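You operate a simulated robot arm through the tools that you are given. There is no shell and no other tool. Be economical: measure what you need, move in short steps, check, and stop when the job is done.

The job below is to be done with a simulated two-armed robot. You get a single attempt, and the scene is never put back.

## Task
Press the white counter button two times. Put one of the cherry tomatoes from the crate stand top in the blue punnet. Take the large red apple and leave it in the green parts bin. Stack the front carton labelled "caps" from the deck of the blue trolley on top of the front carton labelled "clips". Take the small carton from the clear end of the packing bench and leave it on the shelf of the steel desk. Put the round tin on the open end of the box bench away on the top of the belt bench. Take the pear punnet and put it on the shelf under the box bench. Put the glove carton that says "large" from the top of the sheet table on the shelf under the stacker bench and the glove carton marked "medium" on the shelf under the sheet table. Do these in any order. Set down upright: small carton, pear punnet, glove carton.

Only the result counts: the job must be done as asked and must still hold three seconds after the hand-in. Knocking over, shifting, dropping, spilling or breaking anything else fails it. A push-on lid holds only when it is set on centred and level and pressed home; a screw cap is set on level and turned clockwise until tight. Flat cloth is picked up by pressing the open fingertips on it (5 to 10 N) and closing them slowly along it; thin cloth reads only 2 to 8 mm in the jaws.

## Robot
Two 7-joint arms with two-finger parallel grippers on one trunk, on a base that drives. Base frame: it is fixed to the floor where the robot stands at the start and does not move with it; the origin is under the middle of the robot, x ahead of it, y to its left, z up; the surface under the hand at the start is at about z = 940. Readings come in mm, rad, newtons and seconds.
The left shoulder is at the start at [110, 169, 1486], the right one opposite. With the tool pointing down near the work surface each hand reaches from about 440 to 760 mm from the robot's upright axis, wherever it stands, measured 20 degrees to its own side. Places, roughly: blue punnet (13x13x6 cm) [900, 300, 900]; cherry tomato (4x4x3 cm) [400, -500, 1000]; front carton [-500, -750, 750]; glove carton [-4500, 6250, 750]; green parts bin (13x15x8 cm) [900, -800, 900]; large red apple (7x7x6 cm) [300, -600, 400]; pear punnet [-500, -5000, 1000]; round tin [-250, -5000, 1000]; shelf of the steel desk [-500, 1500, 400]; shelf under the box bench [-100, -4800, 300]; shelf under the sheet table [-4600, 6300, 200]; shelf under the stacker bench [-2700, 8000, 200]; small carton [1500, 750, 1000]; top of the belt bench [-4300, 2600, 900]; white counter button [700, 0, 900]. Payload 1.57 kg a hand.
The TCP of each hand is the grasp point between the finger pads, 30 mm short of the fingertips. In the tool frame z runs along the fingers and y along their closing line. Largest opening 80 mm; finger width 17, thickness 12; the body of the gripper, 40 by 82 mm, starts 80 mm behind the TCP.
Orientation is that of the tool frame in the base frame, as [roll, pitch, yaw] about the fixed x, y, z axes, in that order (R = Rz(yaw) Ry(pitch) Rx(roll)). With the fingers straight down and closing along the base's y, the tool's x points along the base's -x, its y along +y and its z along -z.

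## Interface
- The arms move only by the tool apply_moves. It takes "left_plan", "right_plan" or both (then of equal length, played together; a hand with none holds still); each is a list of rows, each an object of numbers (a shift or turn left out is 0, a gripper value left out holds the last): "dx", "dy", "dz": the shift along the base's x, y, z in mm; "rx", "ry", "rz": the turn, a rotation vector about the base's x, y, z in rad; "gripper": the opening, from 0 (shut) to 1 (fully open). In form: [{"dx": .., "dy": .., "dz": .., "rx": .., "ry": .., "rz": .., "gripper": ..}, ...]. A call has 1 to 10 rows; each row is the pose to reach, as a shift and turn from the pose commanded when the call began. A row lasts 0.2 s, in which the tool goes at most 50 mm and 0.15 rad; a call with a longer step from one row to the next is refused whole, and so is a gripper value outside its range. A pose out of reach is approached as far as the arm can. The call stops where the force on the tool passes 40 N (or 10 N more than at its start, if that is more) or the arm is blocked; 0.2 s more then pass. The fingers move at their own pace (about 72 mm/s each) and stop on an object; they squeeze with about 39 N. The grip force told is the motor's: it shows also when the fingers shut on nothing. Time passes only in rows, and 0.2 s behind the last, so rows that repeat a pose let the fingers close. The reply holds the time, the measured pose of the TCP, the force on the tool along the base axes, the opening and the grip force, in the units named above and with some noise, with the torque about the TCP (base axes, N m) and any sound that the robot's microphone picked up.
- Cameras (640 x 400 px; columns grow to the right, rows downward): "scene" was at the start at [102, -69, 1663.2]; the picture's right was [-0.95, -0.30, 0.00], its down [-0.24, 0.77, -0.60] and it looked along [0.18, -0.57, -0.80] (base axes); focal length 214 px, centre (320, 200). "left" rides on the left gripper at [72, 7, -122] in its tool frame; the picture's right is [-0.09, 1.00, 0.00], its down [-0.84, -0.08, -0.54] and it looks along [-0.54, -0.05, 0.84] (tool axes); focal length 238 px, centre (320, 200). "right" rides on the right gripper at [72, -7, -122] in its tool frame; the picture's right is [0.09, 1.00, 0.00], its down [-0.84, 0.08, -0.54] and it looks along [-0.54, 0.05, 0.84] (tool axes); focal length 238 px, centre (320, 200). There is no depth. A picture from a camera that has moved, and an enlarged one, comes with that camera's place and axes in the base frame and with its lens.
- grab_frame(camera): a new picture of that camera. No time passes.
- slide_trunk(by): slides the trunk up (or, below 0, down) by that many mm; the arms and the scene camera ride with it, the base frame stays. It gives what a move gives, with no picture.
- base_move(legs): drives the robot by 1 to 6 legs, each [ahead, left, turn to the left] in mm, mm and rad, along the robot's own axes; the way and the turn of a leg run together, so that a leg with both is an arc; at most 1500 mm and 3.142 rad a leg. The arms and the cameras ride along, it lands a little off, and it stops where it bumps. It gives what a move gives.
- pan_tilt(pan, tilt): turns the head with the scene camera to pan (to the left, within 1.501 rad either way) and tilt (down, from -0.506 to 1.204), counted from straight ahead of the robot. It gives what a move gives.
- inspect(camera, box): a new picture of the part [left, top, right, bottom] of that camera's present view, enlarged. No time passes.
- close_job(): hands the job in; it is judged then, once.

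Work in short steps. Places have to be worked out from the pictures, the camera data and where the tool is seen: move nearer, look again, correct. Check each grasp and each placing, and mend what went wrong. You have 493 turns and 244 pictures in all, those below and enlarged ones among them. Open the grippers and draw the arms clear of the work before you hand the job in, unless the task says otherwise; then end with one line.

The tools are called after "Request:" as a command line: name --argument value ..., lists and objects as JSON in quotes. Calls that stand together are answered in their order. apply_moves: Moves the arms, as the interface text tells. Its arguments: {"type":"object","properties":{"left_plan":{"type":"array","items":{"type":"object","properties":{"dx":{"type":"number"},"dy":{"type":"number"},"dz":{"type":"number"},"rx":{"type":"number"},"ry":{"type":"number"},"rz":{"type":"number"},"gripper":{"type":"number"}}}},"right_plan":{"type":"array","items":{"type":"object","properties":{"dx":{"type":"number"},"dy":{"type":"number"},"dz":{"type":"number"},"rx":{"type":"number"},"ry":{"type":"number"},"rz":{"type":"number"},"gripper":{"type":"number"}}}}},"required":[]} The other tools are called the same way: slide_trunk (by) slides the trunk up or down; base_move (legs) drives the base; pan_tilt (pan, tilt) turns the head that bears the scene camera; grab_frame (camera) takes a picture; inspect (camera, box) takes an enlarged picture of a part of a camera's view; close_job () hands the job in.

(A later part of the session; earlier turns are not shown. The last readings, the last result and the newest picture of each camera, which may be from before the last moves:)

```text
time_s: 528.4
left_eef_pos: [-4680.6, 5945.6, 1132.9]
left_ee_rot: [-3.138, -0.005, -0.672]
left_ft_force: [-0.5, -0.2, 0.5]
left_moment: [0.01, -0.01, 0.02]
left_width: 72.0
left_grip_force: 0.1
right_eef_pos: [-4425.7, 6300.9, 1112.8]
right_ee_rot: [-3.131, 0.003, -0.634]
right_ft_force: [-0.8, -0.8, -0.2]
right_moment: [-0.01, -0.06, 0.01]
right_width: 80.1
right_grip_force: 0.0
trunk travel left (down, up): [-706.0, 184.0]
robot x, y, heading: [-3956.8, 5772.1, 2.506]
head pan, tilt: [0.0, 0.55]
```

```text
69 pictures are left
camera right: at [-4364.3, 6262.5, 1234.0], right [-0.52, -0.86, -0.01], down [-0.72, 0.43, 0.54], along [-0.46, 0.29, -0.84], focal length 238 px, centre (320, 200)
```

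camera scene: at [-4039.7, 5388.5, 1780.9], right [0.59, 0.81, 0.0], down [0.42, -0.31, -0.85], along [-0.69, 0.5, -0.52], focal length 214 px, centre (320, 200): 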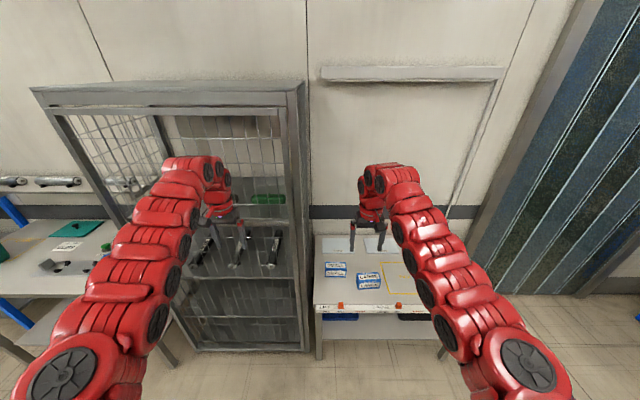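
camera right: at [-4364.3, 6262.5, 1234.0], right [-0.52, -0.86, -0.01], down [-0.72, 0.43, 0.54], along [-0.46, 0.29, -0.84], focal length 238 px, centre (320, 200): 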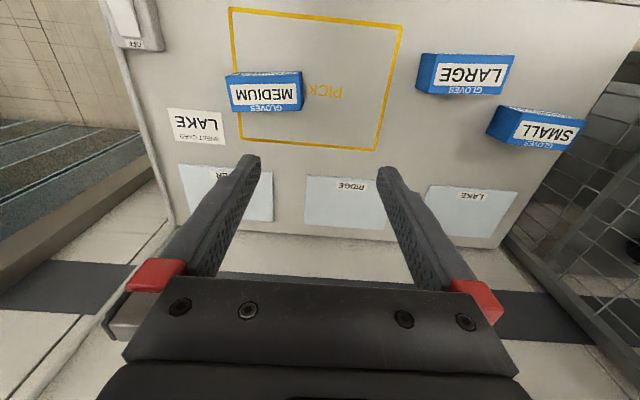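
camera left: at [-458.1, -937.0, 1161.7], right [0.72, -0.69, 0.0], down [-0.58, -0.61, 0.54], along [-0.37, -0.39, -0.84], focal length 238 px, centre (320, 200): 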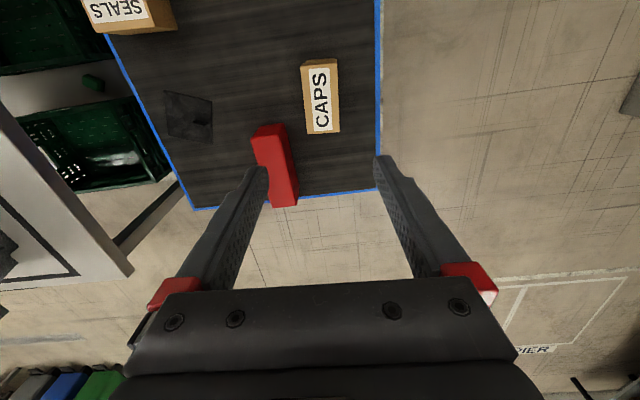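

MEDIUM is 129 x 59 mm, at (-4368, 6384). I rotate the jaws +1.5 rad to grip across its short side, moving over it.

Request:
apply_moves --right_plan '[{"rz": 0.15, "dx": 6, "dy": 8}, {"rz": 0.3, "dx": 12, "dy": 16}, {"rz": 0.45, "dx": 18, "dy": 25}, {"rz": 0.6, "dx": 24, "dy": 33}, {"rz": 0.75, "dx": 30, "dy": 41}, {"rz": 0.9, "dx": 36, "dy": 50}, {"rz": 1.05, "dx": 42, "dy": 58}, {"rz": 1.2, "dx": 48, "dy": 66}, {"rz": 1.35, "dx": 54, "dy": 75}, {"rz": 1.5, "dx": 58, "dy": 82}]'

Request:
grab_frame --camera "right"

```text
time_s: 530.6
left_eef_pos: [-4679.9, 5946.4, 1130.8]
left_ee_rot: [-3.139, -0.005, -0.673]
left_ft_force: [0.7, -0.2, 0.7]
left_moment: [-0.01, 0.01, 0.02]
left_width: 72.1
left_grip_force: 0.0
right_eef_pos: [-4368.2, 6382.8, 1112.8]
right_ee_rot: [-3.13, 0.003, 0.87]
right_ft_force: [0.3, 0.4, -0.3]
right_moment: [0.01, 0.02, 0.0]
right_width: 80.2
right_grip_force: 0.0
trunk travel left (down, up): [-706.0, 184.0]
robot x, y, heading: [-3957.0, 5768.3, 2.509]
head pan, tilt: [0.0, 0.55]
```

```text
68 pictures are left
camera right: at [-4325.1, 6441.9, 1233.4], right [0.82, -0.57, -0.01], down [-0.47, -0.69, 0.54], along [-0.32, -0.44, -0.84], focal length 238 px, centre (320, 200)
```

right: 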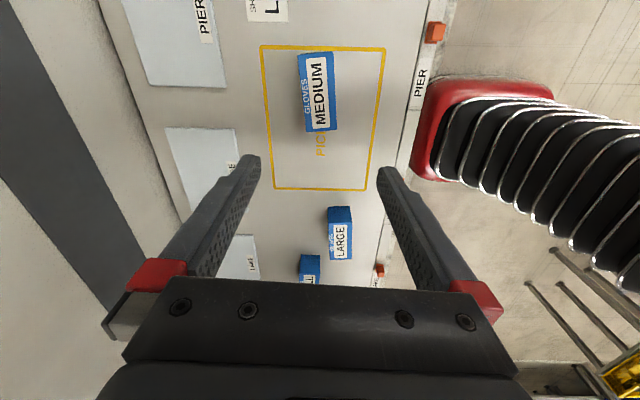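

Request:
slide_trunk --by -150

Request:
apply_moves --right_plan '[{"dx": -5, "dy": 7, "dz": -40}, {"dx": -5, "dy": 7, "dz": -80}, {"dx": -5, "dy": 7, "dz": -110}]'

Request:
grab_frame --camera "right"

```text
time_s: 532.3
left_eef_pos: [-4679.9, 5945.9, 982.0]
left_ee_rot: [-3.14, -0.005, -0.673]
left_ft_force: [0.0, 0.5, -0.6]
left_moment: [0.03, -0.01, 0.01]
left_width: 72.2
left_grip_force: 0.1
right_eef_pos: [-4368.2, 6382.8, 962.9]
right_ee_rot: [-3.128, 0.003, 0.867]
right_ft_force: [-0.7, 0.1, -0.7]
right_moment: [-0.02, -0.02, -0.01]
right_width: 79.9
right_grip_force: 0.0
trunk travel left (down, up): [-556.0, 334.0]
robot x, y, heading: [-3957.0, 5770.2, 2.506]
head pan, tilt: [0.0, 0.55]
```

```text
time_s: 533.1
left_eef_pos: [-4679.8, 5946.6, 981.3]
left_ee_rot: [-3.14, -0.006, -0.674]
left_ft_force: [-0.3, -0.9, 0.7]
left_moment: [0.01, 0.01, 0.0]
left_width: 72.1
left_grip_force: 0.0
right_eef_pos: [-4374.5, 6391.0, 853.3]
right_ee_rot: [-3.131, 0.003, 0.866]
right_ft_force: [-0.1, -0.7, 0.6]
right_moment: [0.0, 0.01, 0.03]
right_width: 80.1
right_grip_force: 0.1
trunk travel left (down, up): [-556.0, 334.0]
robot x, y, heading: [-3961.7, 5769.2, 2.51]
head pan, tilt: [0.0, 0.55]
```

```text
67 pictures are left
camera right: at [-4331.0, 6450.1, 974.4], right [0.82, -0.57, -0.01], down [-0.48, -0.69, 0.54], along [-0.32, -0.44, -0.84], focal length 238 px, centre (320, 200)
```

right: 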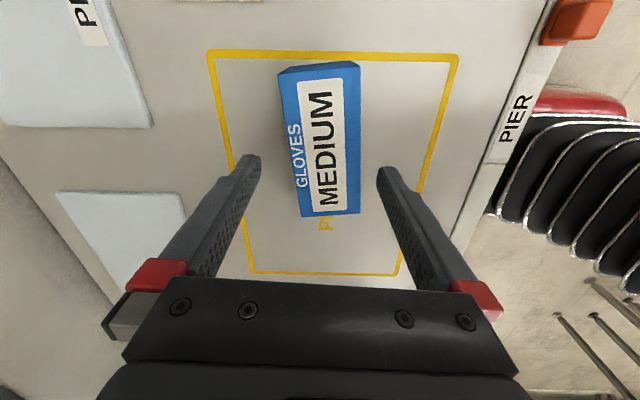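

The carton top is at z about 746. I lower to TCP 750 and close.

Request:
apply_moves --right_plan '[{"dx": -2, "dy": -4, "dz": -40}, {"dx": -2, "dy": -4, "dz": -80}, {"dx": -2, "dy": -4, "dz": -103}, {"dx": -2, "dy": -4, "dz": -103, "gripper": 0.65}, {"dx": -2, "dy": -4, "dz": -103, "gripper": 0.55}, {"dx": -2, "dy": -4, "dz": -103, "gripper": 0.55}]'

Request:
grab_frame --camera "right"

```text
time_s: 534.5
left_eef_pos: [-4680.8, 5945.7, 982.1]
left_ee_rot: [-3.14, -0.004, -0.674]
left_ft_force: [-0.5, -0.1, 0.8]
left_moment: [0.01, 0.01, -0.01]
left_width: 71.7
left_grip_force: 0.0
right_eef_pos: [-4375.1, 6383.9, 749.8]
right_ee_rot: [-3.127, 0.002, 0.866]
right_ft_force: [4.1, -1.2, 12.3]
right_moment: [-0.35, -0.51, 0.04]
right_width: 61.5
right_grip_force: 38.5
trunk travel left (down, up): [-556.0, 334.0]
robot x, y, heading: [-3957.5, 5773.0, 2.506]
head pan, tilt: [0.0, 0.55]
```

```text
66 pictures are left
camera right: at [-4331.8, 6443.8, 872.1], right [0.82, -0.57, -0.01], down [-0.48, -0.69, 0.54], along [-0.32, -0.44, -0.84], focal length 238 px, centre (320, 200)
```

right: 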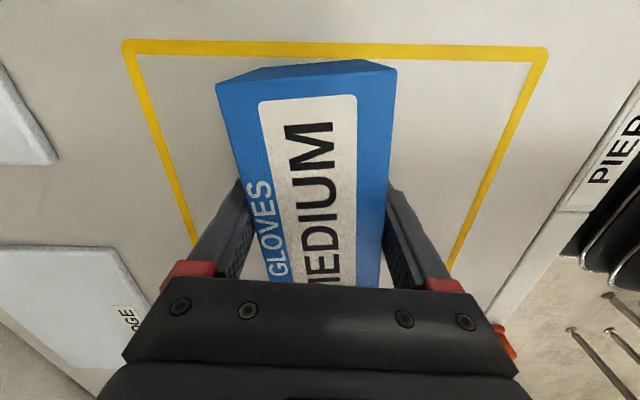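

Gripped at 61 mm. I lift, turn the carton lengthwise (-1.5 rad) and back the base 60 mm.

Request:
apply_moves --right_plan '[{"dz": 40}, {"dz": 80}, {"dz": 115}]'

Request:
apply_moves --right_plan '[{"rz": -0.15}, {"rz": -0.3}, {"rz": -0.45}, {"rz": -0.6}, {"rz": -0.75}, {"rz": -0.9}, {"rz": -1.05}, {"rz": -1.2}, {"rz": -1.35}, {"rz": -1.5}]'

Request:
base_move --legs '[[-65, 0, 0]]'

Request:
grab_frame --camera "right"

```text
time_s: 535.3
left_eef_pos: [-4679.9, 5946.4, 981.7]
left_ee_rot: [-3.14, -0.006, -0.673]
left_ft_force: [-1.0, -0.6, 0.4]
left_moment: [0.0, -0.02, 0.01]
left_width: 71.9
left_grip_force: 0.0
right_eef_pos: [-4373.9, 6383.7, 864.4]
right_ee_rot: [-3.132, 0.004, 0.866]
right_ft_force: [0.0, 0.3, -2.8]
right_moment: [0.02, 0.03, 0.02]
right_width: 61.4
right_grip_force: 39.3
trunk travel left (down, up): [-556.0, 334.0]
robot x, y, heading: [-3959.4, 5768.3, 2.511]
head pan, tilt: [0.0, 0.55]
```

```text
time_s: 537.5
left_eef_pos: [-4680.5, 5946.6, 981.1]
left_ee_rot: [-3.14, -0.007, -0.673]
left_ft_force: [-0.2, -0.3, 0.0]
left_moment: [-0.02, -0.02, 0.0]
left_width: 71.9
left_grip_force: 0.0
right_eef_pos: [-4375.3, 6386.7, 864.5]
right_ee_rot: [-3.133, 0.002, -0.635]
right_ft_force: [0.3, 0.0, -2.4]
right_moment: [0.0, -0.01, -0.03]
right_width: 61.4
right_grip_force: 39.5
trunk travel left (down, up): [-556.0, 334.0]
robot x, y, heading: [-3957.2, 5770.9, 2.503]
head pan, tilt: [0.0, 0.55]
```

```text
time_s: 538.5
left_eef_pos: [-4628.0, 5905.5, 981.7]
left_ee_rot: [-3.139, -0.003, -0.673]
left_ft_force: [-0.2, -1.0, 0.5]
left_moment: [0.03, 0.04, -0.01]
left_width: 71.8
left_grip_force: 0.0
right_eef_pos: [-4323.4, 6347.4, 864.7]
right_ee_rot: [-3.129, 0.005, -0.632]
right_ft_force: [-0.4, 0.4, -1.0]
right_moment: [0.05, 0.03, 0.05]
right_width: 61.1
right_grip_force: 38.8
trunk travel left (down, up): [-556.0, 334.0]
robot x, y, heading: [-3907.0, 5732.4, 2.509]
head pan, tilt: [0.0, 0.55]
```

```text
65 pictures are left
camera right: at [-4261.6, 6308.8, 986.1], right [-0.51, -0.86, -0.01], down [-0.72, 0.43, 0.54], along [-0.46, 0.29, -0.84], focal length 238 px, centre (320, 200)
```

right: 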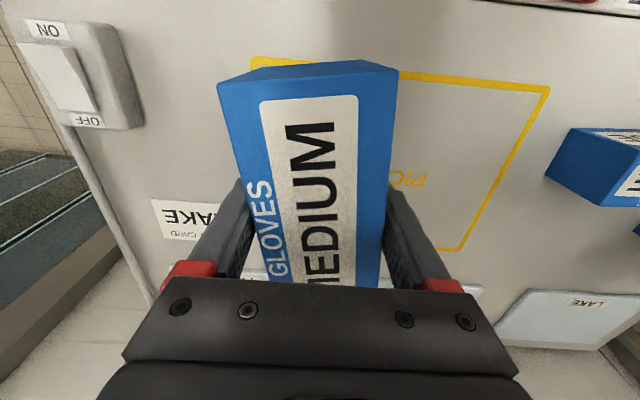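

I shift 20 mm toward the front edge and set the carton down.

Request:
apply_moves --right_plan '[{"dx": 8, "dy": -6, "dz": -40}, {"dx": 16, "dy": -12, "dz": -80}, {"dx": 16, "dy": -12, "dz": -105}, {"dx": 16, "dy": -12, "dz": -109}, {"dx": 16, "dy": -12, "dz": -113}, {"dx": 16, "dy": -12, "dz": -117}, {"dx": 16, "dy": -12, "dz": -121}]'

```text
time_s: 540.2
left_eef_pos: [-4626.1, 5906.1, 983.6]
left_ee_rot: [-3.138, -0.003, -0.672]
left_ft_force: [-0.7, -0.2, 0.4]
left_moment: [0.04, 0.02, 0.02]
left_width: 72.0
left_grip_force: 0.1
right_eef_pos: [-4308.2, 6337.0, 749.8]
right_ee_rot: [-3.125, 0.019, -0.631]
right_ft_force: [10.0, -7.2, 22.1]
right_moment: [-1.35, -0.71, 0.65]
right_width: 60.8
right_grip_force: 39.3
trunk travel left (down, up): [-556.0, 334.0]
robot x, y, heading: [-3905.6, 5729.0, 2.504]
head pan, tilt: [0.0, 0.55]
stopped in row 7 (right hand): the force on the tool passed its limit at 43 N (the readings are from after the stop); the commanded pose is now the measured one
```

Request:
apply_moves --right_plan '[{"dz": 2}, {"dz": 2, "gripper": 0.95}, {"dz": 2, "gripper": 1}, {"dz": 40}, {"dz": 85}, {"dz": 130}, {"dz": 170}]'

Request:
grab_frame --camera "right"

```text
time_s: 541.8
left_eef_pos: [-4627.6, 5907.2, 982.1]
left_ee_rot: [-3.14, -0.003, -0.673]
left_ft_force: [0.5, -0.1, 0.4]
left_moment: [0.02, 0.01, -0.02]
left_width: 72.0
left_grip_force: 0.0
right_eef_pos: [-4306.9, 6338.1, 916.7]
right_ee_rot: [-3.126, 0.013, -0.632]
right_ft_force: [0.0, -0.6, -0.3]
right_moment: [0.0, -0.01, 0.01]
right_width: 80.2
right_grip_force: 0.0
trunk travel left (down, up): [-556.0, 334.0]
robot x, y, heading: [-3906.3, 5734.3, 2.509]
head pan, tilt: [0.0, 0.55]
```

```text
64 pictures are left
camera right: at [-4244.0, 6298.8, 1037.2], right [-0.52, -0.86, -0.02], down [-0.72, 0.42, 0.55], along [-0.47, 0.3, -0.83], focal length 238 px, centre (320, 200)
```

right: 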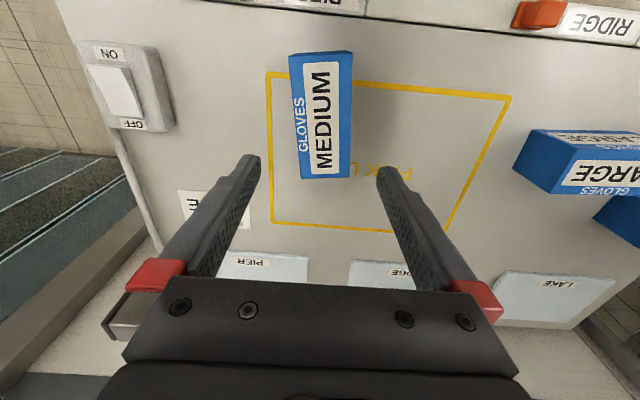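

MEDIUM now stands lengthwise, its near end at n -7162. I back the base 170 mm and tilt the hand 45° forward for the slanted regrip.

Request:
base_move --legs '[[-170, 0, 0]]'

Request:
apply_moves --right_plan '[{"rx": 0.087, "ry": 0.119}, {"rx": 0.174, "ry": 0.238}, {"rx": 0.261, "ry": 0.356}, {"rx": 0.348, "ry": 0.475}, {"rx": 0.435, "ry": 0.593}, {"rx": 0.464, "ry": 0.633}]'

Request:
slide_trunk --by -130

Request:
grab_frame --camera "right"

```text
time_s: 543.3
left_eef_pos: [-4488.2, 5803.2, 981.3]
left_ee_rot: [-3.141, -0.006, -0.67]
left_ft_force: [0.0, 0.5, 0.6]
left_moment: [0.03, -0.02, -0.01]
left_width: 72.0
left_grip_force: 0.1
right_eef_pos: [-4169.1, 6234.2, 916.8]
right_ee_rot: [-3.128, 0.013, -0.633]
right_ft_force: [-0.5, -0.2, -0.4]
right_moment: [0.03, 0.02, 0.0]
right_width: 80.0
right_grip_force: 0.0
trunk travel left (down, up): [-556.0, 334.0]
robot x, y, heading: [-3766.8, 5629.3, 2.508]
head pan, tilt: [0.0, 0.55]
```

```text
time_s: 544.7
left_eef_pos: [-4487.2, 5803.2, 981.2]
left_ee_rot: [-3.14, -0.006, -0.67]
left_ft_force: [0.1, 0.1, -0.6]
left_moment: [0.02, -0.02, -0.01]
left_width: 72.2
left_grip_force: 0.0
right_eef_pos: [-4166.6, 6235.1, 915.5]
right_ee_rot: [-3.124, 0.798, -0.632]
right_ft_force: [-0.2, 0.3, 0.6]
right_moment: [-0.03, -0.02, -0.04]
right_width: 79.9
right_grip_force: 0.0
right hand out of reach, approached as far as the arm can: row 2
trunk travel left (down, up): [-556.0, 334.0]
robot x, y, heading: [-3768.9, 5629.6, 2.512]
head pan, tilt: [0.0, 0.55]
```

```text
time_s: 546.3
left_eef_pos: [-4488.8, 5804.4, 851.3]
left_ee_rot: [-3.14, -0.006, -0.669]
left_ft_force: [0.0, -0.8, 0.0]
left_moment: [0.03, -0.01, 0.01]
left_width: 71.9
left_grip_force: 0.0
right_eef_pos: [-4167.5, 6235.5, 785.9]
right_ee_rot: [-3.126, 0.799, -0.632]
right_ft_force: [-0.4, -1.3, 0.3]
right_moment: [0.04, 0.0, -0.02]
right_width: 80.0
right_grip_force: 0.1
trunk travel left (down, up): [-426.0, 464.0]
robot x, y, heading: [-3766.5, 5631.0, 2.509]
head pan, tilt: [0.0, 0.55]
```

```text
63 pictures are left
camera right: at [-4053.3, 6158.4, 819.6], right [-0.54, -0.84, -0.08], down [-0.21, 0.05, 0.98], along [-0.81, 0.55, -0.2], focal length 238 px, centre (320, 200)
```

right: 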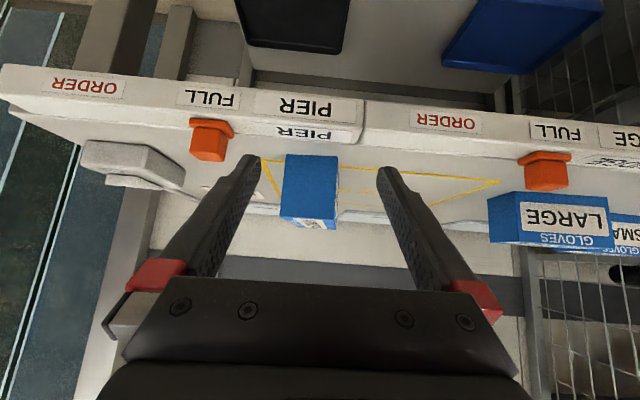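

Lined up within a few millimetres. I raise the left hand, drive 130 mm ahead and check.

Request:
apply_moves --left_plan '[{"dz": 45}, {"dz": 90}, {"dz": 130}]' --right_plan '[{"dx": 1, "dy": 1.5}, {"dx": 2.4, "dy": 3.2}, {"dx": 2.4, "dy": 3.2}]'

Request:
base_move --legs '[[130, 0, 0]]'

Request:
grab_frame --camera "right"

```text
time_s: 547.1
left_eef_pos: [-4496.0, 5811.0, 885.4]
left_ee_rot: [-3.14, -0.002, -0.672]
left_ft_force: [0.1, 0.1, -0.2]
left_moment: [-0.04, -0.01, 0.03]
left_width: 72.2
left_grip_force: 0.1
left hand out of reach, approached as far as the arm can: row 1, 2, 3
right_eef_pos: [-4165.0, 6239.2, 785.5]
right_ee_rot: [-3.126, 0.799, -0.632]
right_ft_force: [0.1, 0.2, -0.2]
right_moment: [0.02, -0.03, 0.01]
right_width: 79.9
right_grip_force: 0.1
trunk travel left (down, up): [-426.0, 464.0]
robot x, y, heading: [-3763.2, 5624.2, 2.507]
head pan, tilt: [0.0, 0.55]
```

```text
time_s: 548.4
left_eef_pos: [-4600.2, 5883.8, 884.2]
left_ee_rot: [-3.14, -0.003, -0.668]
left_ft_force: [0.2, -0.5, -0.3]
left_moment: [-0.03, -0.04, -0.01]
left_width: 71.9
left_grip_force: 0.2
right_eef_pos: [-4272.0, 6313.5, 785.7]
right_ee_rot: [-3.127, 0.798, -0.63]
right_ft_force: [-0.5, 0.2, 0.4]
right_moment: [0.03, 0.0, -0.02]
right_width: 79.9
right_grip_force: 0.1
trunk travel left (down, up): [-426.0, 464.0]
robot x, y, heading: [-3867.8, 5703.4, 2.511]
head pan, tilt: [0.0, 0.55]
```

```text
62 pictures are left
camera right: at [-4156.3, 6237.2, 818.7], right [-0.54, -0.84, -0.08], down [-0.21, 0.05, 0.98], along [-0.81, 0.55, -0.2], focal length 238 px, centre (320, 200)
```

right: 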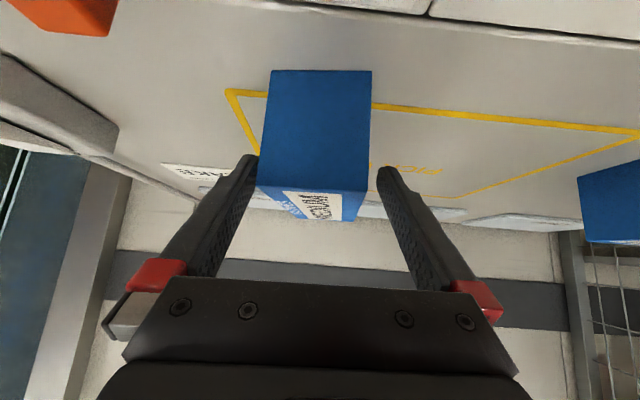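

Centred. I lower 36 mm with 8 mm forward and close.

Request:
apply_moves --right_plan '[{"dx": -3, "dy": 2, "dz": -18}, {"dx": -6, "dy": 5, "dz": -30}, {"dx": -6, "dy": 5, "dz": -35}, {"dx": -6, "dy": 5, "dz": -35, "gripper": 0.65}, {"dx": -6, "dy": 5, "dz": -35, "gripper": 0.55}, {"dx": -6, "dy": 5, "dz": -35, "gripper": 0.55}]'

```text
time_s: 549.8
left_eef_pos: [-4601.3, 5884.0, 885.6]
left_ee_rot: [-3.139, -0.001, -0.668]
left_ft_force: [0.3, -0.5, 0.2]
left_moment: [0.01, -0.01, 0.01]
left_width: 72.1
left_grip_force: 0.0
right_eef_pos: [-4275.6, 6319.0, 751.2]
right_ee_rot: [-3.127, 0.799, -0.63]
right_ft_force: [-0.6, -0.6, 1.2]
right_moment: [0.01, 0.22, 0.09]
right_width: 57.9
right_grip_force: 39.2
trunk travel left (down, up): [-426.0, 464.0]
robot x, y, heading: [-3872.3, 5702.3, 2.508]
head pan, tilt: [0.0, 0.55]
```

Gripped at 58 mm. I lift 60 mm, back off 330 mm and check the hold and the lower shelf.

Request:
apply_moves --right_plan '[{"dz": 30}, {"dz": 60}]'

Request:
base_move --legs '[[-330, 0, 0]]'

Request:
slide_trunk --by -250

Request:
pan_tilt --pan -0.15 --tilt 0.5

Request:
grab_frame --camera "scene"

```text
time_s: 550.4
left_eef_pos: [-4599.8, 5884.4, 884.8]
left_ee_rot: [-3.139, -0.003, -0.669]
left_ft_force: [-0.6, 0.4, -0.4]
left_moment: [-0.03, -0.01, 0.02]
left_width: 71.9
left_grip_force: 0.0
right_eef_pos: [-4274.5, 6319.3, 810.4]
right_ee_rot: [-3.127, 0.798, -0.631]
right_ft_force: [-0.7, -0.4, -2.1]
right_moment: [-0.08, -0.07, 0.04]
right_width: 57.7
right_grip_force: 38.2
trunk travel left (down, up): [-426.0, 464.0]
robot x, y, heading: [-3868.4, 5703.1, 2.516]
head pan, tilt: [0.0, 0.55]
```

```text
time_s: 552.6
left_eef_pos: [-4330.0, 5686.4, 885.5]
left_ee_rot: [-3.141, -0.002, -0.667]
left_ft_force: [0.8, -0.4, 0.0]
left_moment: [-0.01, 0.03, 0.0]
left_width: 72.1
left_grip_force: 0.1
right_eef_pos: [-4005.2, 6121.6, 810.7]
right_ee_rot: [-3.126, 0.801, -0.628]
right_ft_force: [0.5, -0.1, -1.9]
right_moment: [-0.04, -0.1, 0.03]
right_width: 57.8
right_grip_force: 38.9
trunk travel left (down, up): [-426.0, 464.0]
robot x, y, heading: [-3596.9, 5507.9, 2.521]
head pan, tilt: [0.0, 0.55]
```

```text
time_s: 555.1
left_eef_pos: [-4330.1, 5685.6, 636.8]
left_ee_rot: [-3.14, -0.002, -0.667]
left_ft_force: [-0.8, 0.7, -0.9]
left_moment: [0.03, 0.02, 0.0]
left_width: 72.4
left_grip_force: 0.2
right_eef_pos: [-4005.6, 6122.5, 559.8]
right_ee_rot: [-3.125, 0.798, -0.628]
right_ft_force: [-0.5, 0.1, -1.8]
right_moment: [-0.03, -0.09, 0.01]
right_width: 58.0
right_grip_force: 38.8
trunk travel left (down, up): [-176.0, 714.0]
robot x, y, heading: [-3595.0, 5505.7, 2.513]
head pan, tilt: [0.0, 0.55]
```

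```text
time_s: 555.9
left_eef_pos: [-4329.8, 5686.8, 635.1]
left_ee_rot: [-3.141, -0.001, -0.668]
left_ft_force: [-0.6, -0.1, -0.1]
left_moment: [0.03, 0.0, -0.01]
left_width: 72.1
left_grip_force: 0.0
right_eef_pos: [-4005.3, 6122.7, 559.5]
right_ee_rot: [-3.126, 0.797, -0.628]
right_ft_force: [0.5, -1.2, -2.4]
right_moment: [-0.06, -0.05, 0.0]
right_width: 57.8
right_grip_force: 38.9
trunk travel left (down, up): [-176.0, 714.0]
robot x, y, heading: [-3597.9, 5507.1, 2.52]
head pan, tilt: [-0.15, 0.499]
```

```text
61 pictures are left
camera scene: at [-3729.8, 5619.6, 1075.4], right [0.7, 0.71, 0.0], down [0.34, -0.34, -0.88], along [-0.62, 0.62, -0.48], focal length 214 px, centre (320, 200)
```

scene: 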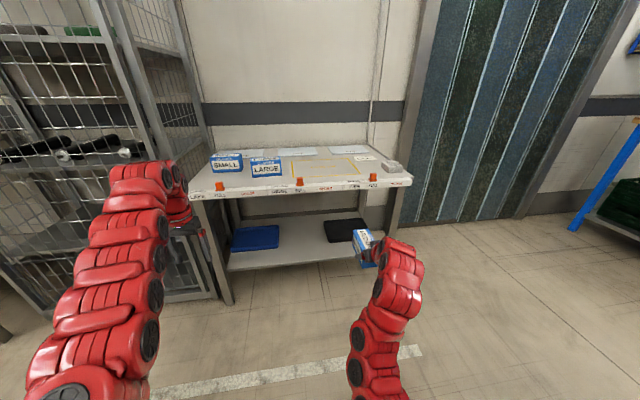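

Request:
inspect --camera "scene" --box '[190, 140, 420, 310]'

```text
2.35 times, centred on (305, 225) of scene
camera zoom: at [-3729.8, 5619.6, 1075.4], right [0.7, 0.71, 0.0], down [0.34, -0.34, -0.88], along [-0.62, 0.62, -0.48], focal length 505 px, centre (355, 141)
```

zoom: 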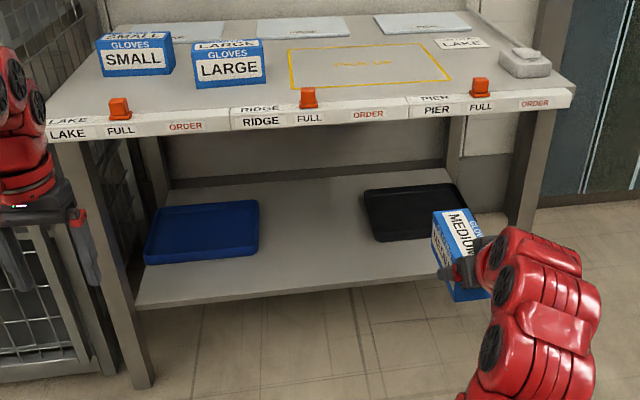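

The shelf is clear between the blue tray and the dark one (u about 2355), its edge at n -7194. I swing the left hand out, strafe left 199 mm and lower.

Request:
apply_moves --left_plan '[{"dx": 6, "dy": -47}, {"dx": 12, "dy": -95}, {"dx": 18, "dy": -142}, {"dx": 24, "dy": -189}, {"dx": 30, "dy": -237}, {"dx": 36, "dy": -284}, {"dx": 43, "dy": -331}, {"dx": 49, "dy": -379}, {"dx": 55, "dy": -426}]'

Request:
base_move --legs '[[0, 199, -0.012]]'

Request:
slide_trunk --by -80

Request:
apply_moves --right_plan '[{"dz": -40}, {"dz": -80}, {"dz": -120}, {"dz": -150}]'

```text
time_s: 557.9
left_eef_pos: [-4288.0, 5255.1, 603.7]
left_ee_rot: [-3.14, 0.0, -0.67]
left_ft_force: [0.2, 0.8, 0.5]
left_moment: [-0.01, 0.0, -0.04]
left_width: 71.9
left_grip_force: 0.1
left hand out of reach, approached as far as the arm can: row 1, 2, 3, 4, 5, 6, 7, 8, 9
right_eef_pos: [-4006.1, 6122.0, 559.6]
right_ee_rot: [-3.127, 0.797, -0.627]
right_ft_force: [0.0, -0.1, -2.5]
right_moment: [-0.09, -0.08, -0.01]
right_width: 57.7
right_grip_force: 38.7
trunk travel left (down, up): [-176.0, 714.0]
robot x, y, heading: [-3603.7, 5506.7, 2.512]
head pan, tilt: [-0.15, 0.499]
```

```text
time_s: 559.4
left_eef_pos: [-4409.4, 5104.1, 603.3]
left_ee_rot: [-3.141, -0.001, -0.681]
left_ft_force: [-0.6, -0.5, -0.1]
left_moment: [0.04, 0.03, 0.0]
left_width: 72.2
left_grip_force: 0.1
right_eef_pos: [-4116.5, 5966.5, 560.3]
right_ee_rot: [-3.127, 0.798, -0.639]
right_ft_force: [0.2, -0.2, -2.7]
right_moment: [-0.04, -0.04, 0.0]
right_width: 57.6
right_grip_force: 39.6
trunk travel left (down, up): [-176.0, 714.0]
robot x, y, heading: [-3717.2, 5347.5, 2.504]
head pan, tilt: [-0.15, 0.499]
```

```text
time_s: 560.6
left_eef_pos: [-4407.5, 5103.5, 523.9]
left_ee_rot: [3.141, 0.0, -0.679]
left_ft_force: [0.1, 1.2, 0.4]
left_moment: [0.02, 0.03, -0.01]
left_width: 71.8
left_grip_force: 0.0
right_eef_pos: [-4115.9, 5966.8, 481.5]
right_ee_rot: [-3.125, 0.796, -0.639]
right_ft_force: [0.5, -0.2, -2.6]
right_moment: [-0.04, -0.09, 0.0]
right_width: 57.9
right_grip_force: 39.0
trunk travel left (down, up): [-96.0, 794.0]
robot x, y, heading: [-3715.8, 5348.3, 2.498]
head pan, tilt: [-0.15, 0.499]
```

```text
time_s: 561.6
left_eef_pos: [-4409.8, 5103.2, 524.5]
left_ee_rot: [-3.139, -0.004, -0.679]
left_ft_force: [0.3, 0.2, 0.0]
left_moment: [0.02, -0.04, 0.02]
left_width: 72.1
left_grip_force: 0.1
right_eef_pos: [-4116.5, 5967.4, 330.2]
right_ee_rot: [-3.125, 0.799, -0.64]
right_ft_force: [0.1, 0.1, -2.3]
right_moment: [-0.03, -0.05, 0.04]
right_width: 57.8
right_grip_force: 39.0
trunk travel left (down, up): [-96.0, 794.0]
robot x, y, heading: [-3718.0, 5347.7, 2.503]
head pan, tilt: [-0.15, 0.499]
```

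Request:
base_move --legs '[[300, 0, 0]]'

Request:
grab_frame --camera "scene"

Request:
grab_frame --camera "right"

```text
time_s: 563.7
left_eef_pos: [-4649.7, 5281.1, 523.4]
left_ee_rot: [-3.14, -0.002, -0.677]
left_ft_force: [0.1, 0.0, -0.6]
left_moment: [0.01, 0.02, -0.01]
left_width: 71.9
left_grip_force: 0.0
right_eef_pos: [-4359.5, 6145.1, 331.6]
right_ee_rot: [-3.125, 0.798, -0.637]
right_ft_force: [-0.4, 0.2, -2.6]
right_moment: [-0.06, -0.09, 0.04]
right_width: 57.9
right_grip_force: 38.7
trunk travel left (down, up): [-96.0, 794.0]
robot x, y, heading: [-3959.9, 5527.0, 2.504]
head pan, tilt: [-0.15, 0.499]
```

```text
59 pictures are left
camera scene: at [-4088.0, 5640.0, 995.4], right [0.71, 0.71, 0.0], down [0.34, -0.34, -0.88], along [-0.62, 0.62, -0.48], focal length 214 px, centre (320, 200)
```

scene: 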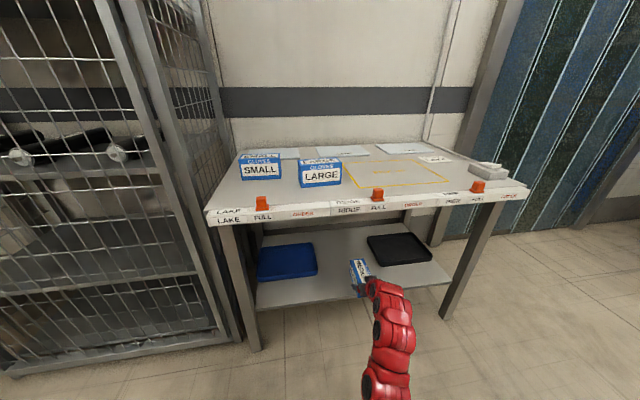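

```text
58 pictures are left
camera right: at [-4245.9, 6067.3, 364.2], right [-0.55, -0.83, -0.08], down [-0.21, 0.05, 0.98], along [-0.81, 0.55, -0.2], focal length 238 px, centre (320, 200)
```

right: 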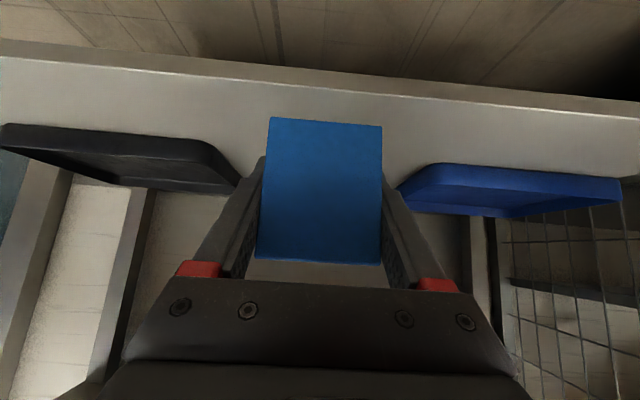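

The carton heads exactly between the two trays. I advance 100 mm and lower to the shelf.

Request:
base_move --legs '[[100, 0, 0]]'

Request:
apply_moves --right_plan '[{"dz": -25}, {"dz": -45}, {"dz": -58}, {"dz": -64}, {"dz": -69}, {"dz": -73}, {"dz": -77}]'

```text
time_s: 564.8
left_eef_pos: [-4730.7, 5341.2, 523.8]
left_ee_rot: [-3.139, -0.001, -0.679]
left_ft_force: [-0.4, -0.3, -0.7]
left_moment: [0.01, -0.03, 0.04]
left_width: 71.9
left_grip_force: 0.1
right_eef_pos: [-4437.9, 6206.0, 330.0]
right_ee_rot: [-3.125, 0.798, -0.639]
right_ft_force: [0.3, -0.7, -1.7]
right_moment: [-0.03, -0.01, -0.02]
right_width: 57.9
right_grip_force: 39.1
trunk travel left (down, up): [-96.0, 794.0]
robot x, y, heading: [-4038.6, 5589.5, 2.501]
head pan, tilt: [-0.15, 0.499]
```

```text
time_s: 566.2
left_eef_pos: [-4729.4, 5341.7, 523.5]
left_ee_rot: [-3.14, 0.003, -0.681]
left_ft_force: [-0.7, -0.3, -0.9]
left_moment: [0.02, -0.04, -0.02]
left_width: 71.9
left_grip_force: 0.0
right_eef_pos: [-4440.9, 6206.3, 268.0]
right_ee_rot: [-3.126, 0.818, -0.642]
right_ft_force: [-0.6, 0.1, 20.6]
right_moment: [-0.98, -0.17, -0.02]
right_width: 57.8
right_grip_force: 39.2
trunk travel left (down, up): [-96.0, 794.0]
robot x, y, heading: [-4037.1, 5585.2, 2.505]
head pan, tilt: [-0.15, 0.499]
stopped in row 6 (right hand): the force on the tool passed its limit at 42 N (the readings are from after the stop); the commanded pose is now the measured one
```

Contact. I look before releasing.

Request:
inspect --camera "scene" --box '[220, 180, 480, 360]'

Request:
grab_frame --camera "right"

```text
2.22 times, centred on (350, 270) of scene
camera zoom: at [-4166.3, 5697.8, 995.9], right [0.71, 0.7, 0.0], down [0.34, -0.34, -0.88], along [-0.62, 0.62, -0.48], focal length 477 px, centre (253, 44)
```

zoom: 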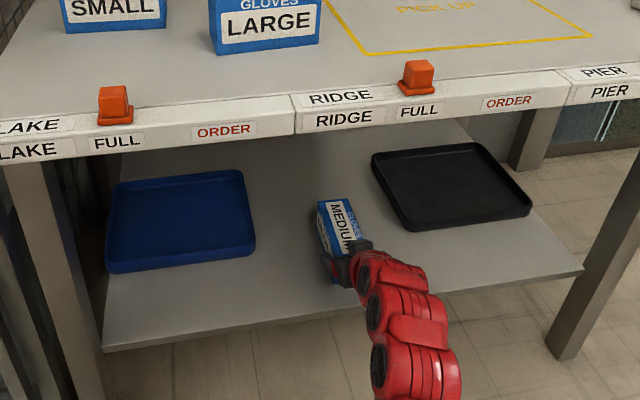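

```text
56 pictures are left
camera right: at [-4327.4, 6128.4, 298.3], right [-0.55, -0.83, -0.08], down [-0.19, 0.04, 0.98], along [-0.81, 0.56, -0.18], focal length 238 px, centre (320, 200)
```

right: 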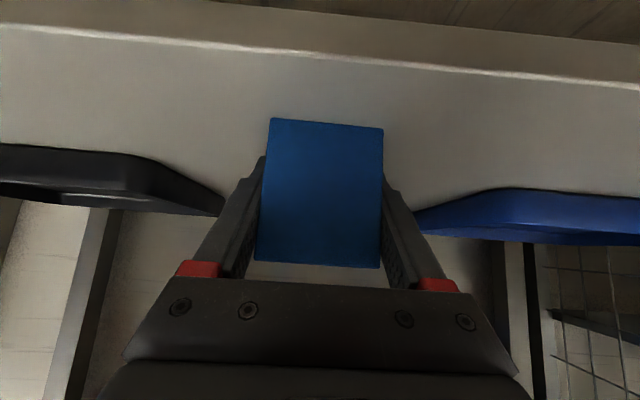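

It is well placed. I open and draw back.

Request:
apply_moves --right_plan '[{"dz": 2}, {"dz": 3, "gripper": 0.9}, {"dz": 3, "gripper": 1}, {"dz": 12, "gripper": 1}]'

Request:
base_move --legs '[[-300, 0, 0]]'

Request:
inspect --camera "scene" --box '[220, 130, 480, 310]'

```text
time_s: 567.2
left_eef_pos: [-4730.8, 5341.7, 523.6]
left_ee_rot: [-3.139, -0.001, -0.68]
left_ft_force: [0.8, -0.5, -0.1]
left_moment: [-0.02, 0.0, 0.0]
left_width: 72.1
left_grip_force: 0.0
right_eef_pos: [-4441.5, 6207.1, 274.1]
right_ee_rot: [-3.124, 0.81, -0.639]
right_ft_force: [-0.3, -0.6, -0.1]
right_moment: [0.0, 0.04, 0.02]
right_width: 80.1
right_grip_force: 0.1
trunk travel left (down, up): [-96.0, 794.0]
robot x, y, heading: [-4037.0, 5584.9, 2.506]
head pan, tilt: [-0.15, 0.499]
```

```text
time_s: 569.2
left_eef_pos: [-4488.0, 5159.9, 523.8]
left_ee_rot: [-3.139, 0.0, -0.674]
left_ft_force: [1.4, 0.2, 0.1]
left_moment: [0.01, 0.04, -0.02]
left_width: 71.7
left_grip_force: 0.0
right_eef_pos: [-4204.4, 6027.3, 274.9]
right_ee_rot: [-3.128, 0.81, -0.634]
right_ft_force: [0.4, 1.1, -0.3]
right_moment: [-0.02, 0.01, -0.01]
right_width: 80.1
right_grip_force: 0.0
trunk travel left (down, up): [-96.0, 794.0]
robot x, y, heading: [-3796.1, 5408.6, 2.509]
head pan, tilt: [-0.15, 0.499]
```

```text
2.22 times, centred on (350, 220) of scene
camera zoom: at [-3928.4, 5521.5, 995.5], right [0.71, 0.71, 0.0], down [0.34, -0.34, -0.88], along [-0.62, 0.62, -0.48], focal length 477 px, centre (253, 156)
```

zoom: 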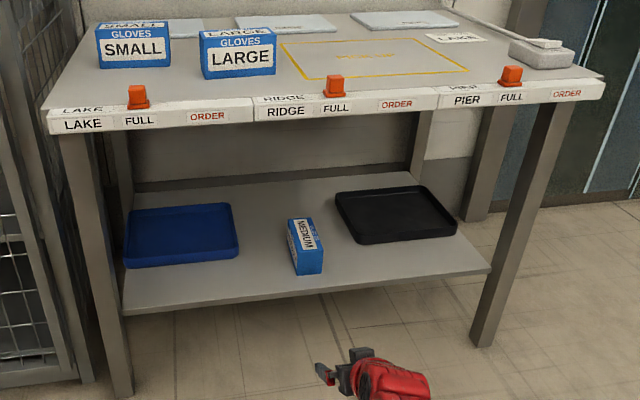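

MEDIUM stands on the shelf. Now LARGE: I raise the trunk and turn the hand back to vertical.

Request:
slide_trunk --by 400

Request:
slide_trunk --by 140

Request:
apply_moves --right_plan '[{"rx": -0.087, "ry": -0.119, "dz": 40}, {"rx": -0.174, "ry": -0.238, "dz": 80}, {"rx": -0.261, "ry": -0.356, "dz": 120}, {"rx": -0.348, "ry": -0.475, "dz": 160}, {"rx": -0.435, "ry": -0.593, "dz": 180}, {"rx": -0.479, "ry": -0.653, "dz": 180}]'

Request:
base_move --legs '[[0, 128, 0], [290, 0, 0]]'

Request:
grab_frame --camera "right"

```text
time_s: 573.0
left_eef_pos: [-4489.0, 5161.4, 923.8]
left_ee_rot: [-3.139, 0.0, -0.672]
left_ft_force: [0.1, 0.4, 0.6]
left_moment: [-0.01, -0.01, -0.01]
left_width: 71.7
left_grip_force: 0.0
right_eef_pos: [-4204.5, 6026.7, 674.5]
right_ee_rot: [-3.126, 0.81, -0.633]
right_ft_force: [0.0, 1.3, -0.3]
right_moment: [0.01, 0.02, -0.02]
right_width: 80.2
right_grip_force: 0.0
trunk travel left (down, up): [-496.0, 394.0]
robot x, y, heading: [-3802.2, 5410.0, 2.506]
head pan, tilt: [-0.15, 0.499]
```

```text
time_s: 574.7
left_eef_pos: [-4488.3, 5160.7, 1064.0]
left_ee_rot: [-3.14, 0.002, -0.673]
left_ft_force: [0.7, -1.0, 0.4]
left_moment: [0.0, 0.01, 0.0]
left_width: 72.0
left_grip_force: 0.0
right_eef_pos: [-4203.6, 6027.0, 815.1]
right_ee_rot: [-3.127, 0.81, -0.635]
right_ft_force: [0.7, -0.1, 0.0]
right_moment: [-0.01, -0.01, 0.03]
right_width: 80.1
right_grip_force: 0.0
trunk travel left (down, up): [-636.0, 254.0]
robot x, y, heading: [-3795.6, 5409.5, 2.508]
head pan, tilt: [-0.15, 0.499]
```

```text
time_s: 576.1
left_eef_pos: [-4490.1, 5161.9, 1062.7]
left_ee_rot: [-3.141, -0.001, -0.674]
left_ft_force: [-0.7, 0.5, -1.2]
left_moment: [0.0, -0.01, 0.01]
left_width: 71.8
left_grip_force: 0.1
right_eef_pos: [-4204.9, 6025.8, 993.5]
right_ee_rot: [-3.124, -0.004, -0.635]
right_ft_force: [-0.7, -0.6, -0.1]
right_moment: [-0.02, -0.02, -0.01]
right_width: 80.2
right_grip_force: 0.0
right hand out of reach, approached as far as the arm can: row 3
trunk travel left (down, up): [-636.0, 254.0]
robot x, y, heading: [-3798.7, 5407.4, 2.507]
head pan, tilt: [-0.15, 0.499]
```

```text
time_s: 579.0
left_eef_pos: [-4801.9, 5232.6, 1065.1]
left_ee_rot: [-3.14, 0.001, -0.677]
left_ft_force: [-0.7, 0.3, 0.0]
left_moment: [0.04, -0.02, -0.01]
left_width: 71.9
left_grip_force: 0.0
right_eef_pos: [-4514.1, 6097.4, 993.5]
right_ee_rot: [-3.127, 0.001, -0.637]
right_ft_force: [0.8, 0.0, 0.5]
right_moment: [0.02, -0.02, -0.04]
right_width: 79.8
right_grip_force: 0.0
trunk travel left (down, up): [-636.0, 254.0]
robot x, y, heading: [-4111.6, 5478.7, 2.507]
head pan, tilt: [-0.15, 0.499]
```

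```text
54 pictures are left
camera right: at [-4453.0, 6058.4, 1116.7], right [-0.52, -0.86, -0.02], down [-0.72, 0.43, 0.54], along [-0.46, 0.29, -0.84], focal length 238 px, centre (320, 200)
```

right: 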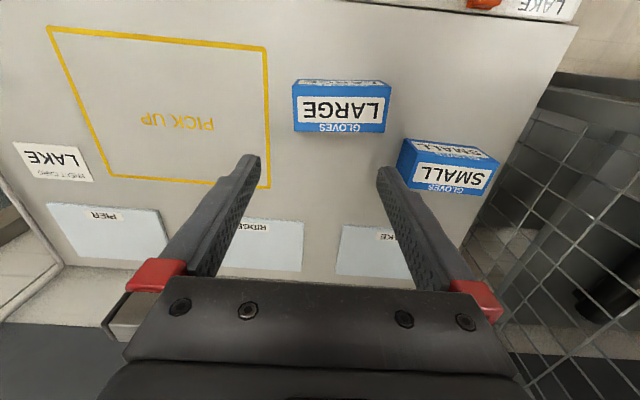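

LARGE's centre is at (-4534, 6078). I rotate the jaws +1.5 rad over it and lower.

Request:
apply_moves --right_plan '[{"rz": 0.15, "dx": -2, "dy": -2}, {"rz": 0.3, "dx": -4, "dy": -4}, {"rz": 0.45, "dx": -6, "dy": -6}, {"rz": 0.6, "dx": -8, "dy": -8}, {"rz": 0.75, "dx": -10, "dy": -10}, {"rz": 0.9, "dx": -12, "dy": -12}, {"rz": 1.05, "dx": -14, "dy": -14}, {"rz": 1.2, "dx": -16, "dy": -16, "dz": -20}, {"rz": 1.35, "dx": -18, "dy": -18, "dz": -60}, {"rz": 1.5, "dx": -20, "dy": -19, "dz": -100}]'

Request:
grab_frame --camera "right"

```text
time_s: 581.2
left_eef_pos: [-4801.7, 5233.1, 1062.9]
left_ee_rot: [-3.141, -0.003, -0.677]
left_ft_force: [-0.1, 0.1, -0.3]
left_moment: [-0.01, -0.01, 0.02]
left_width: 72.0
left_grip_force: 0.1
right_eef_pos: [-4535.2, 6080.4, 895.6]
right_ee_rot: [-3.124, 0.0, 0.864]
right_ft_force: [0.5, 0.1, 0.7]
right_moment: [-0.03, 0.0, 0.0]
right_width: 79.9
right_grip_force: 0.1
trunk travel left (down, up): [-636.0, 254.0]
robot x, y, heading: [-4112.0, 5479.9, 2.502]
head pan, tilt: [-0.15, 0.499]
```

```text
53 pictures are left
camera right: at [-4490.1, 6137.1, 1017.1], right [0.82, -0.58, -0.02], down [-0.48, -0.69, 0.54], along [-0.32, -0.43, -0.84], focal length 238 px, centre (320, 200)
```

right: 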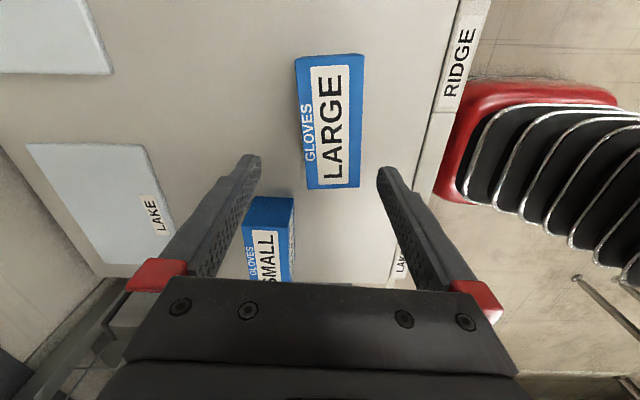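

Request:
slide_trunk --by -70

Request:
apply_moves --right_plan '[{"dx": 5, "dy": -1, "dz": -10}, {"dx": 11, "dy": -2, "dz": -20}]'

Request:
grab_frame --camera "right"

```text
time_s: 582.3
left_eef_pos: [-4802.9, 5232.8, 994.5]
left_ee_rot: [-3.14, -0.001, -0.674]
left_ft_force: [-0.3, 0.2, -0.4]
left_moment: [0.02, 0.01, -0.03]
left_width: 72.4
left_grip_force: 0.0
right_eef_pos: [-4534.1, 6078.9, 825.9]
right_ee_rot: [-3.124, -0.001, 0.862]
right_ft_force: [-0.7, -0.2, 0.1]
right_moment: [-0.01, 0.01, -0.01]
right_width: 79.9
right_grip_force: 0.1
trunk travel left (down, up): [-566.0, 324.0]
robot x, y, heading: [-4111.9, 5478.2, 2.5]
head pan, tilt: [-0.15, 0.499]
```

```text
time_s: 582.9
left_eef_pos: [-4801.3, 5232.3, 994.1]
left_ee_rot: [-3.139, 0.002, -0.674]
left_ft_force: [-0.2, -0.3, 0.2]
left_moment: [0.01, 0.0, -0.01]
left_width: 72.0
left_grip_force: 0.0
right_eef_pos: [-4523.3, 6076.5, 804.8]
right_ee_rot: [-3.125, 0.0, 0.863]
right_ft_force: [0.1, 0.3, -0.3]
right_moment: [-0.01, 0.03, 0.02]
right_width: 80.0
right_grip_force: 0.0
trunk travel left (down, up): [-566.0, 324.0]
robot x, y, heading: [-4111.7, 5478.2, 2.502]
head pan, tilt: [-0.15, 0.499]
```

```text
52 pictures are left
camera right: at [-4478.8, 6134.5, 927.3], right [0.82, -0.58, -0.01], down [-0.48, -0.69, 0.54], along [-0.32, -0.43, -0.84], focal length 238 px, centre (320, 200)
```

right: 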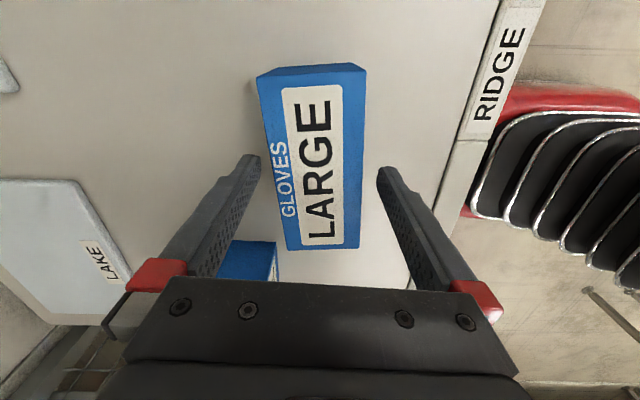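

Request:
apply_moves --right_plan '[{"dz": -25}, {"dz": -45}, {"dz": -51}, {"dz": -51, "gripper": 0.65}, {"dz": -51, "gripper": 0.55}, {"dz": -51, "gripper": 0.55}]'

Request:
apply_moves --right_plan '[{"dz": 40}, {"dz": 80}, {"dz": 115}]'

Request:
grab_frame --camera "right"

```text
time_s: 584.3
left_eef_pos: [-4802.6, 5233.5, 992.7]
left_ee_rot: [-3.139, 0.003, -0.676]
left_ft_force: [-0.7, 1.0, 0.0]
left_moment: [0.02, 0.02, 0.01]
left_width: 71.7
left_grip_force: 0.1
right_eef_pos: [-4521.5, 6075.8, 754.2]
right_ee_rot: [-3.126, -0.001, 0.862]
right_ft_force: [0.3, -0.2, -0.2]
right_moment: [0.06, -0.14, 0.01]
right_width: 60.4
right_grip_force: 38.9
trunk travel left (down, up): [-566.0, 324.0]
robot x, y, heading: [-4114.4, 5476.2, 2.506]
head pan, tilt: [-0.15, 0.499]
```

```text
time_s: 585.1
left_eef_pos: [-4801.6, 5234.0, 993.9]
left_ee_rot: [-3.14, 0.0, -0.676]
left_ft_force: [-0.5, -0.7, -0.6]
left_moment: [0.01, 0.0, -0.01]
left_width: 71.9
left_grip_force: 0.1
right_eef_pos: [-4524.3, 6076.9, 869.4]
right_ee_rot: [-3.126, 0.001, 0.862]
right_ft_force: [0.0, -0.2, -2.3]
right_moment: [0.0, -0.03, -0.05]
right_width: 60.4
right_grip_force: 39.4
trunk travel left (down, up): [-566.0, 324.0]
robot x, y, heading: [-4109.3, 5477.7, 2.505]
head pan, tilt: [-0.15, 0.499]
```

```text
51 pictures are left
camera right: at [-4480.1, 6135.6, 991.0], right [0.82, -0.58, -0.02], down [-0.48, -0.69, 0.54], along [-0.32, -0.43, -0.84], focal length 238 px, centre (320, 200)
```

right: 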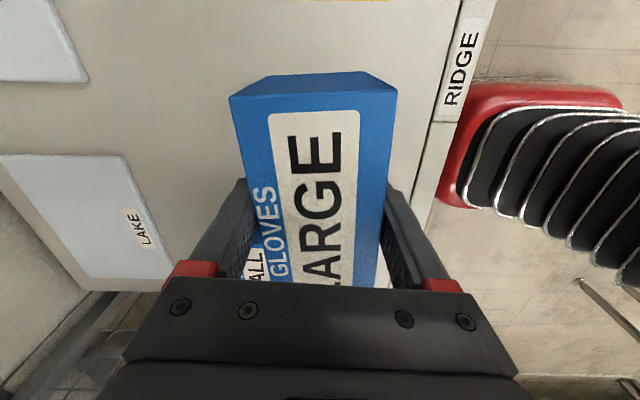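

LARGE is held. I turn it lengthwise and strafe right 285 mm to the clear front spot.

Request:
apply_moves --right_plan '[{"rz": -0.15, "dz": 10}, {"rz": -0.3, "dz": 20}, {"rz": -0.45, "dz": 20}, {"rz": -0.6, "dz": 20}, {"rz": -0.75, "dz": 20}, {"rz": -0.9, "dz": 20}, {"rz": -1.05, "dz": 20}, {"rz": -1.2, "dz": 20}, {"rz": -1.35, "dz": 20}, {"rz": -1.5, "dz": 20}]'

Request:
base_move --legs '[[0, -290, 0]]'

Request:
grab_frame --camera "right"

```text
time_s: 587.3
left_eef_pos: [-4801.8, 5233.5, 993.2]
left_ee_rot: [-3.139, -0.001, -0.674]
left_ft_force: [0.5, -0.7, -0.2]
left_moment: [-0.02, -0.03, 0.02]
left_width: 72.3
left_grip_force: 0.1
right_eef_pos: [-4522.5, 6075.7, 889.9]
right_ee_rot: [-3.125, 0.002, -0.639]
right_ft_force: [-0.9, -0.4, -3.2]
right_moment: [0.0, -0.02, -0.06]
right_width: 60.2
right_grip_force: 39.4
trunk travel left (down, up): [-566.0, 324.0]
robot x, y, heading: [-4108.2, 5479.9, 2.507]
head pan, tilt: [-0.15, 0.499]
```

```text
time_s: 589.3
left_eef_pos: [-4629.0, 5468.1, 992.7]
left_ee_rot: [-3.14, -0.001, -0.676]
left_ft_force: [-0.2, 0.5, -0.2]
left_moment: [-0.01, 0.01, -0.01]
left_width: 71.9
left_grip_force: 0.0
right_eef_pos: [-4349.5, 6311.7, 889.4]
right_ee_rot: [-3.127, 0.0, -0.639]
right_ft_force: [-0.1, 0.5, -3.0]
right_moment: [0.01, -0.02, 0.02]
right_width: 60.0
right_grip_force: 38.7
trunk travel left (down, up): [-566.0, 324.0]
robot x, y, heading: [-3936.3, 5713.5, 2.505]
head pan, tilt: [-0.15, 0.499]
```

```text
50 pictures are left
camera right: at [-4287.6, 6273.4, 1011.2], right [-0.52, -0.86, -0.02], down [-0.72, 0.43, 0.54], along [-0.46, 0.29, -0.84], focal length 238 px, centre (320, 200)
```

right: 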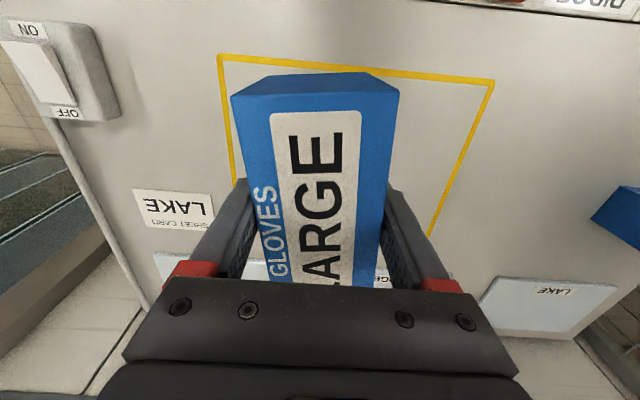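

Request:
apply_moves --right_plan '[{"dx": 8, "dy": -6, "dz": -40}, {"dx": 16, "dy": -12, "dz": -85}, {"dx": 16, "dy": -12, "dz": -120}, {"dx": 16, "dy": -12, "dz": -128}, {"dx": 16, "dy": -12, "dz": -133}, {"dx": 16, "dy": -12, "dz": -138}, {"dx": 16, "dy": -12, "dz": -143}]'

```text
time_s: 591.0
left_eef_pos: [-4627.3, 5467.5, 994.8]
left_ee_rot: [-3.14, 0.001, -0.678]
left_ft_force: [0.0, 0.2, -0.3]
left_moment: [0.0, 0.02, 0.0]
left_width: 72.1
left_grip_force: 0.0
right_eef_pos: [-4333.2, 6302.3, 754.4]
right_ee_rot: [-3.123, 0.015, -0.636]
right_ft_force: [2.2, -1.5, 23.1]
right_moment: [-1.16, -0.52, 0.38]
right_width: 59.9
right_grip_force: 38.7
trunk travel left (down, up): [-566.0, 324.0]
robot x, y, heading: [-3938.6, 5712.2, 2.505]
head pan, tilt: [-0.15, 0.499]
stopped in row 7 (right hand): the force on the tool passed its limit at 43 N (the readings are from after the stop); the commanded pose is now the measured one
```

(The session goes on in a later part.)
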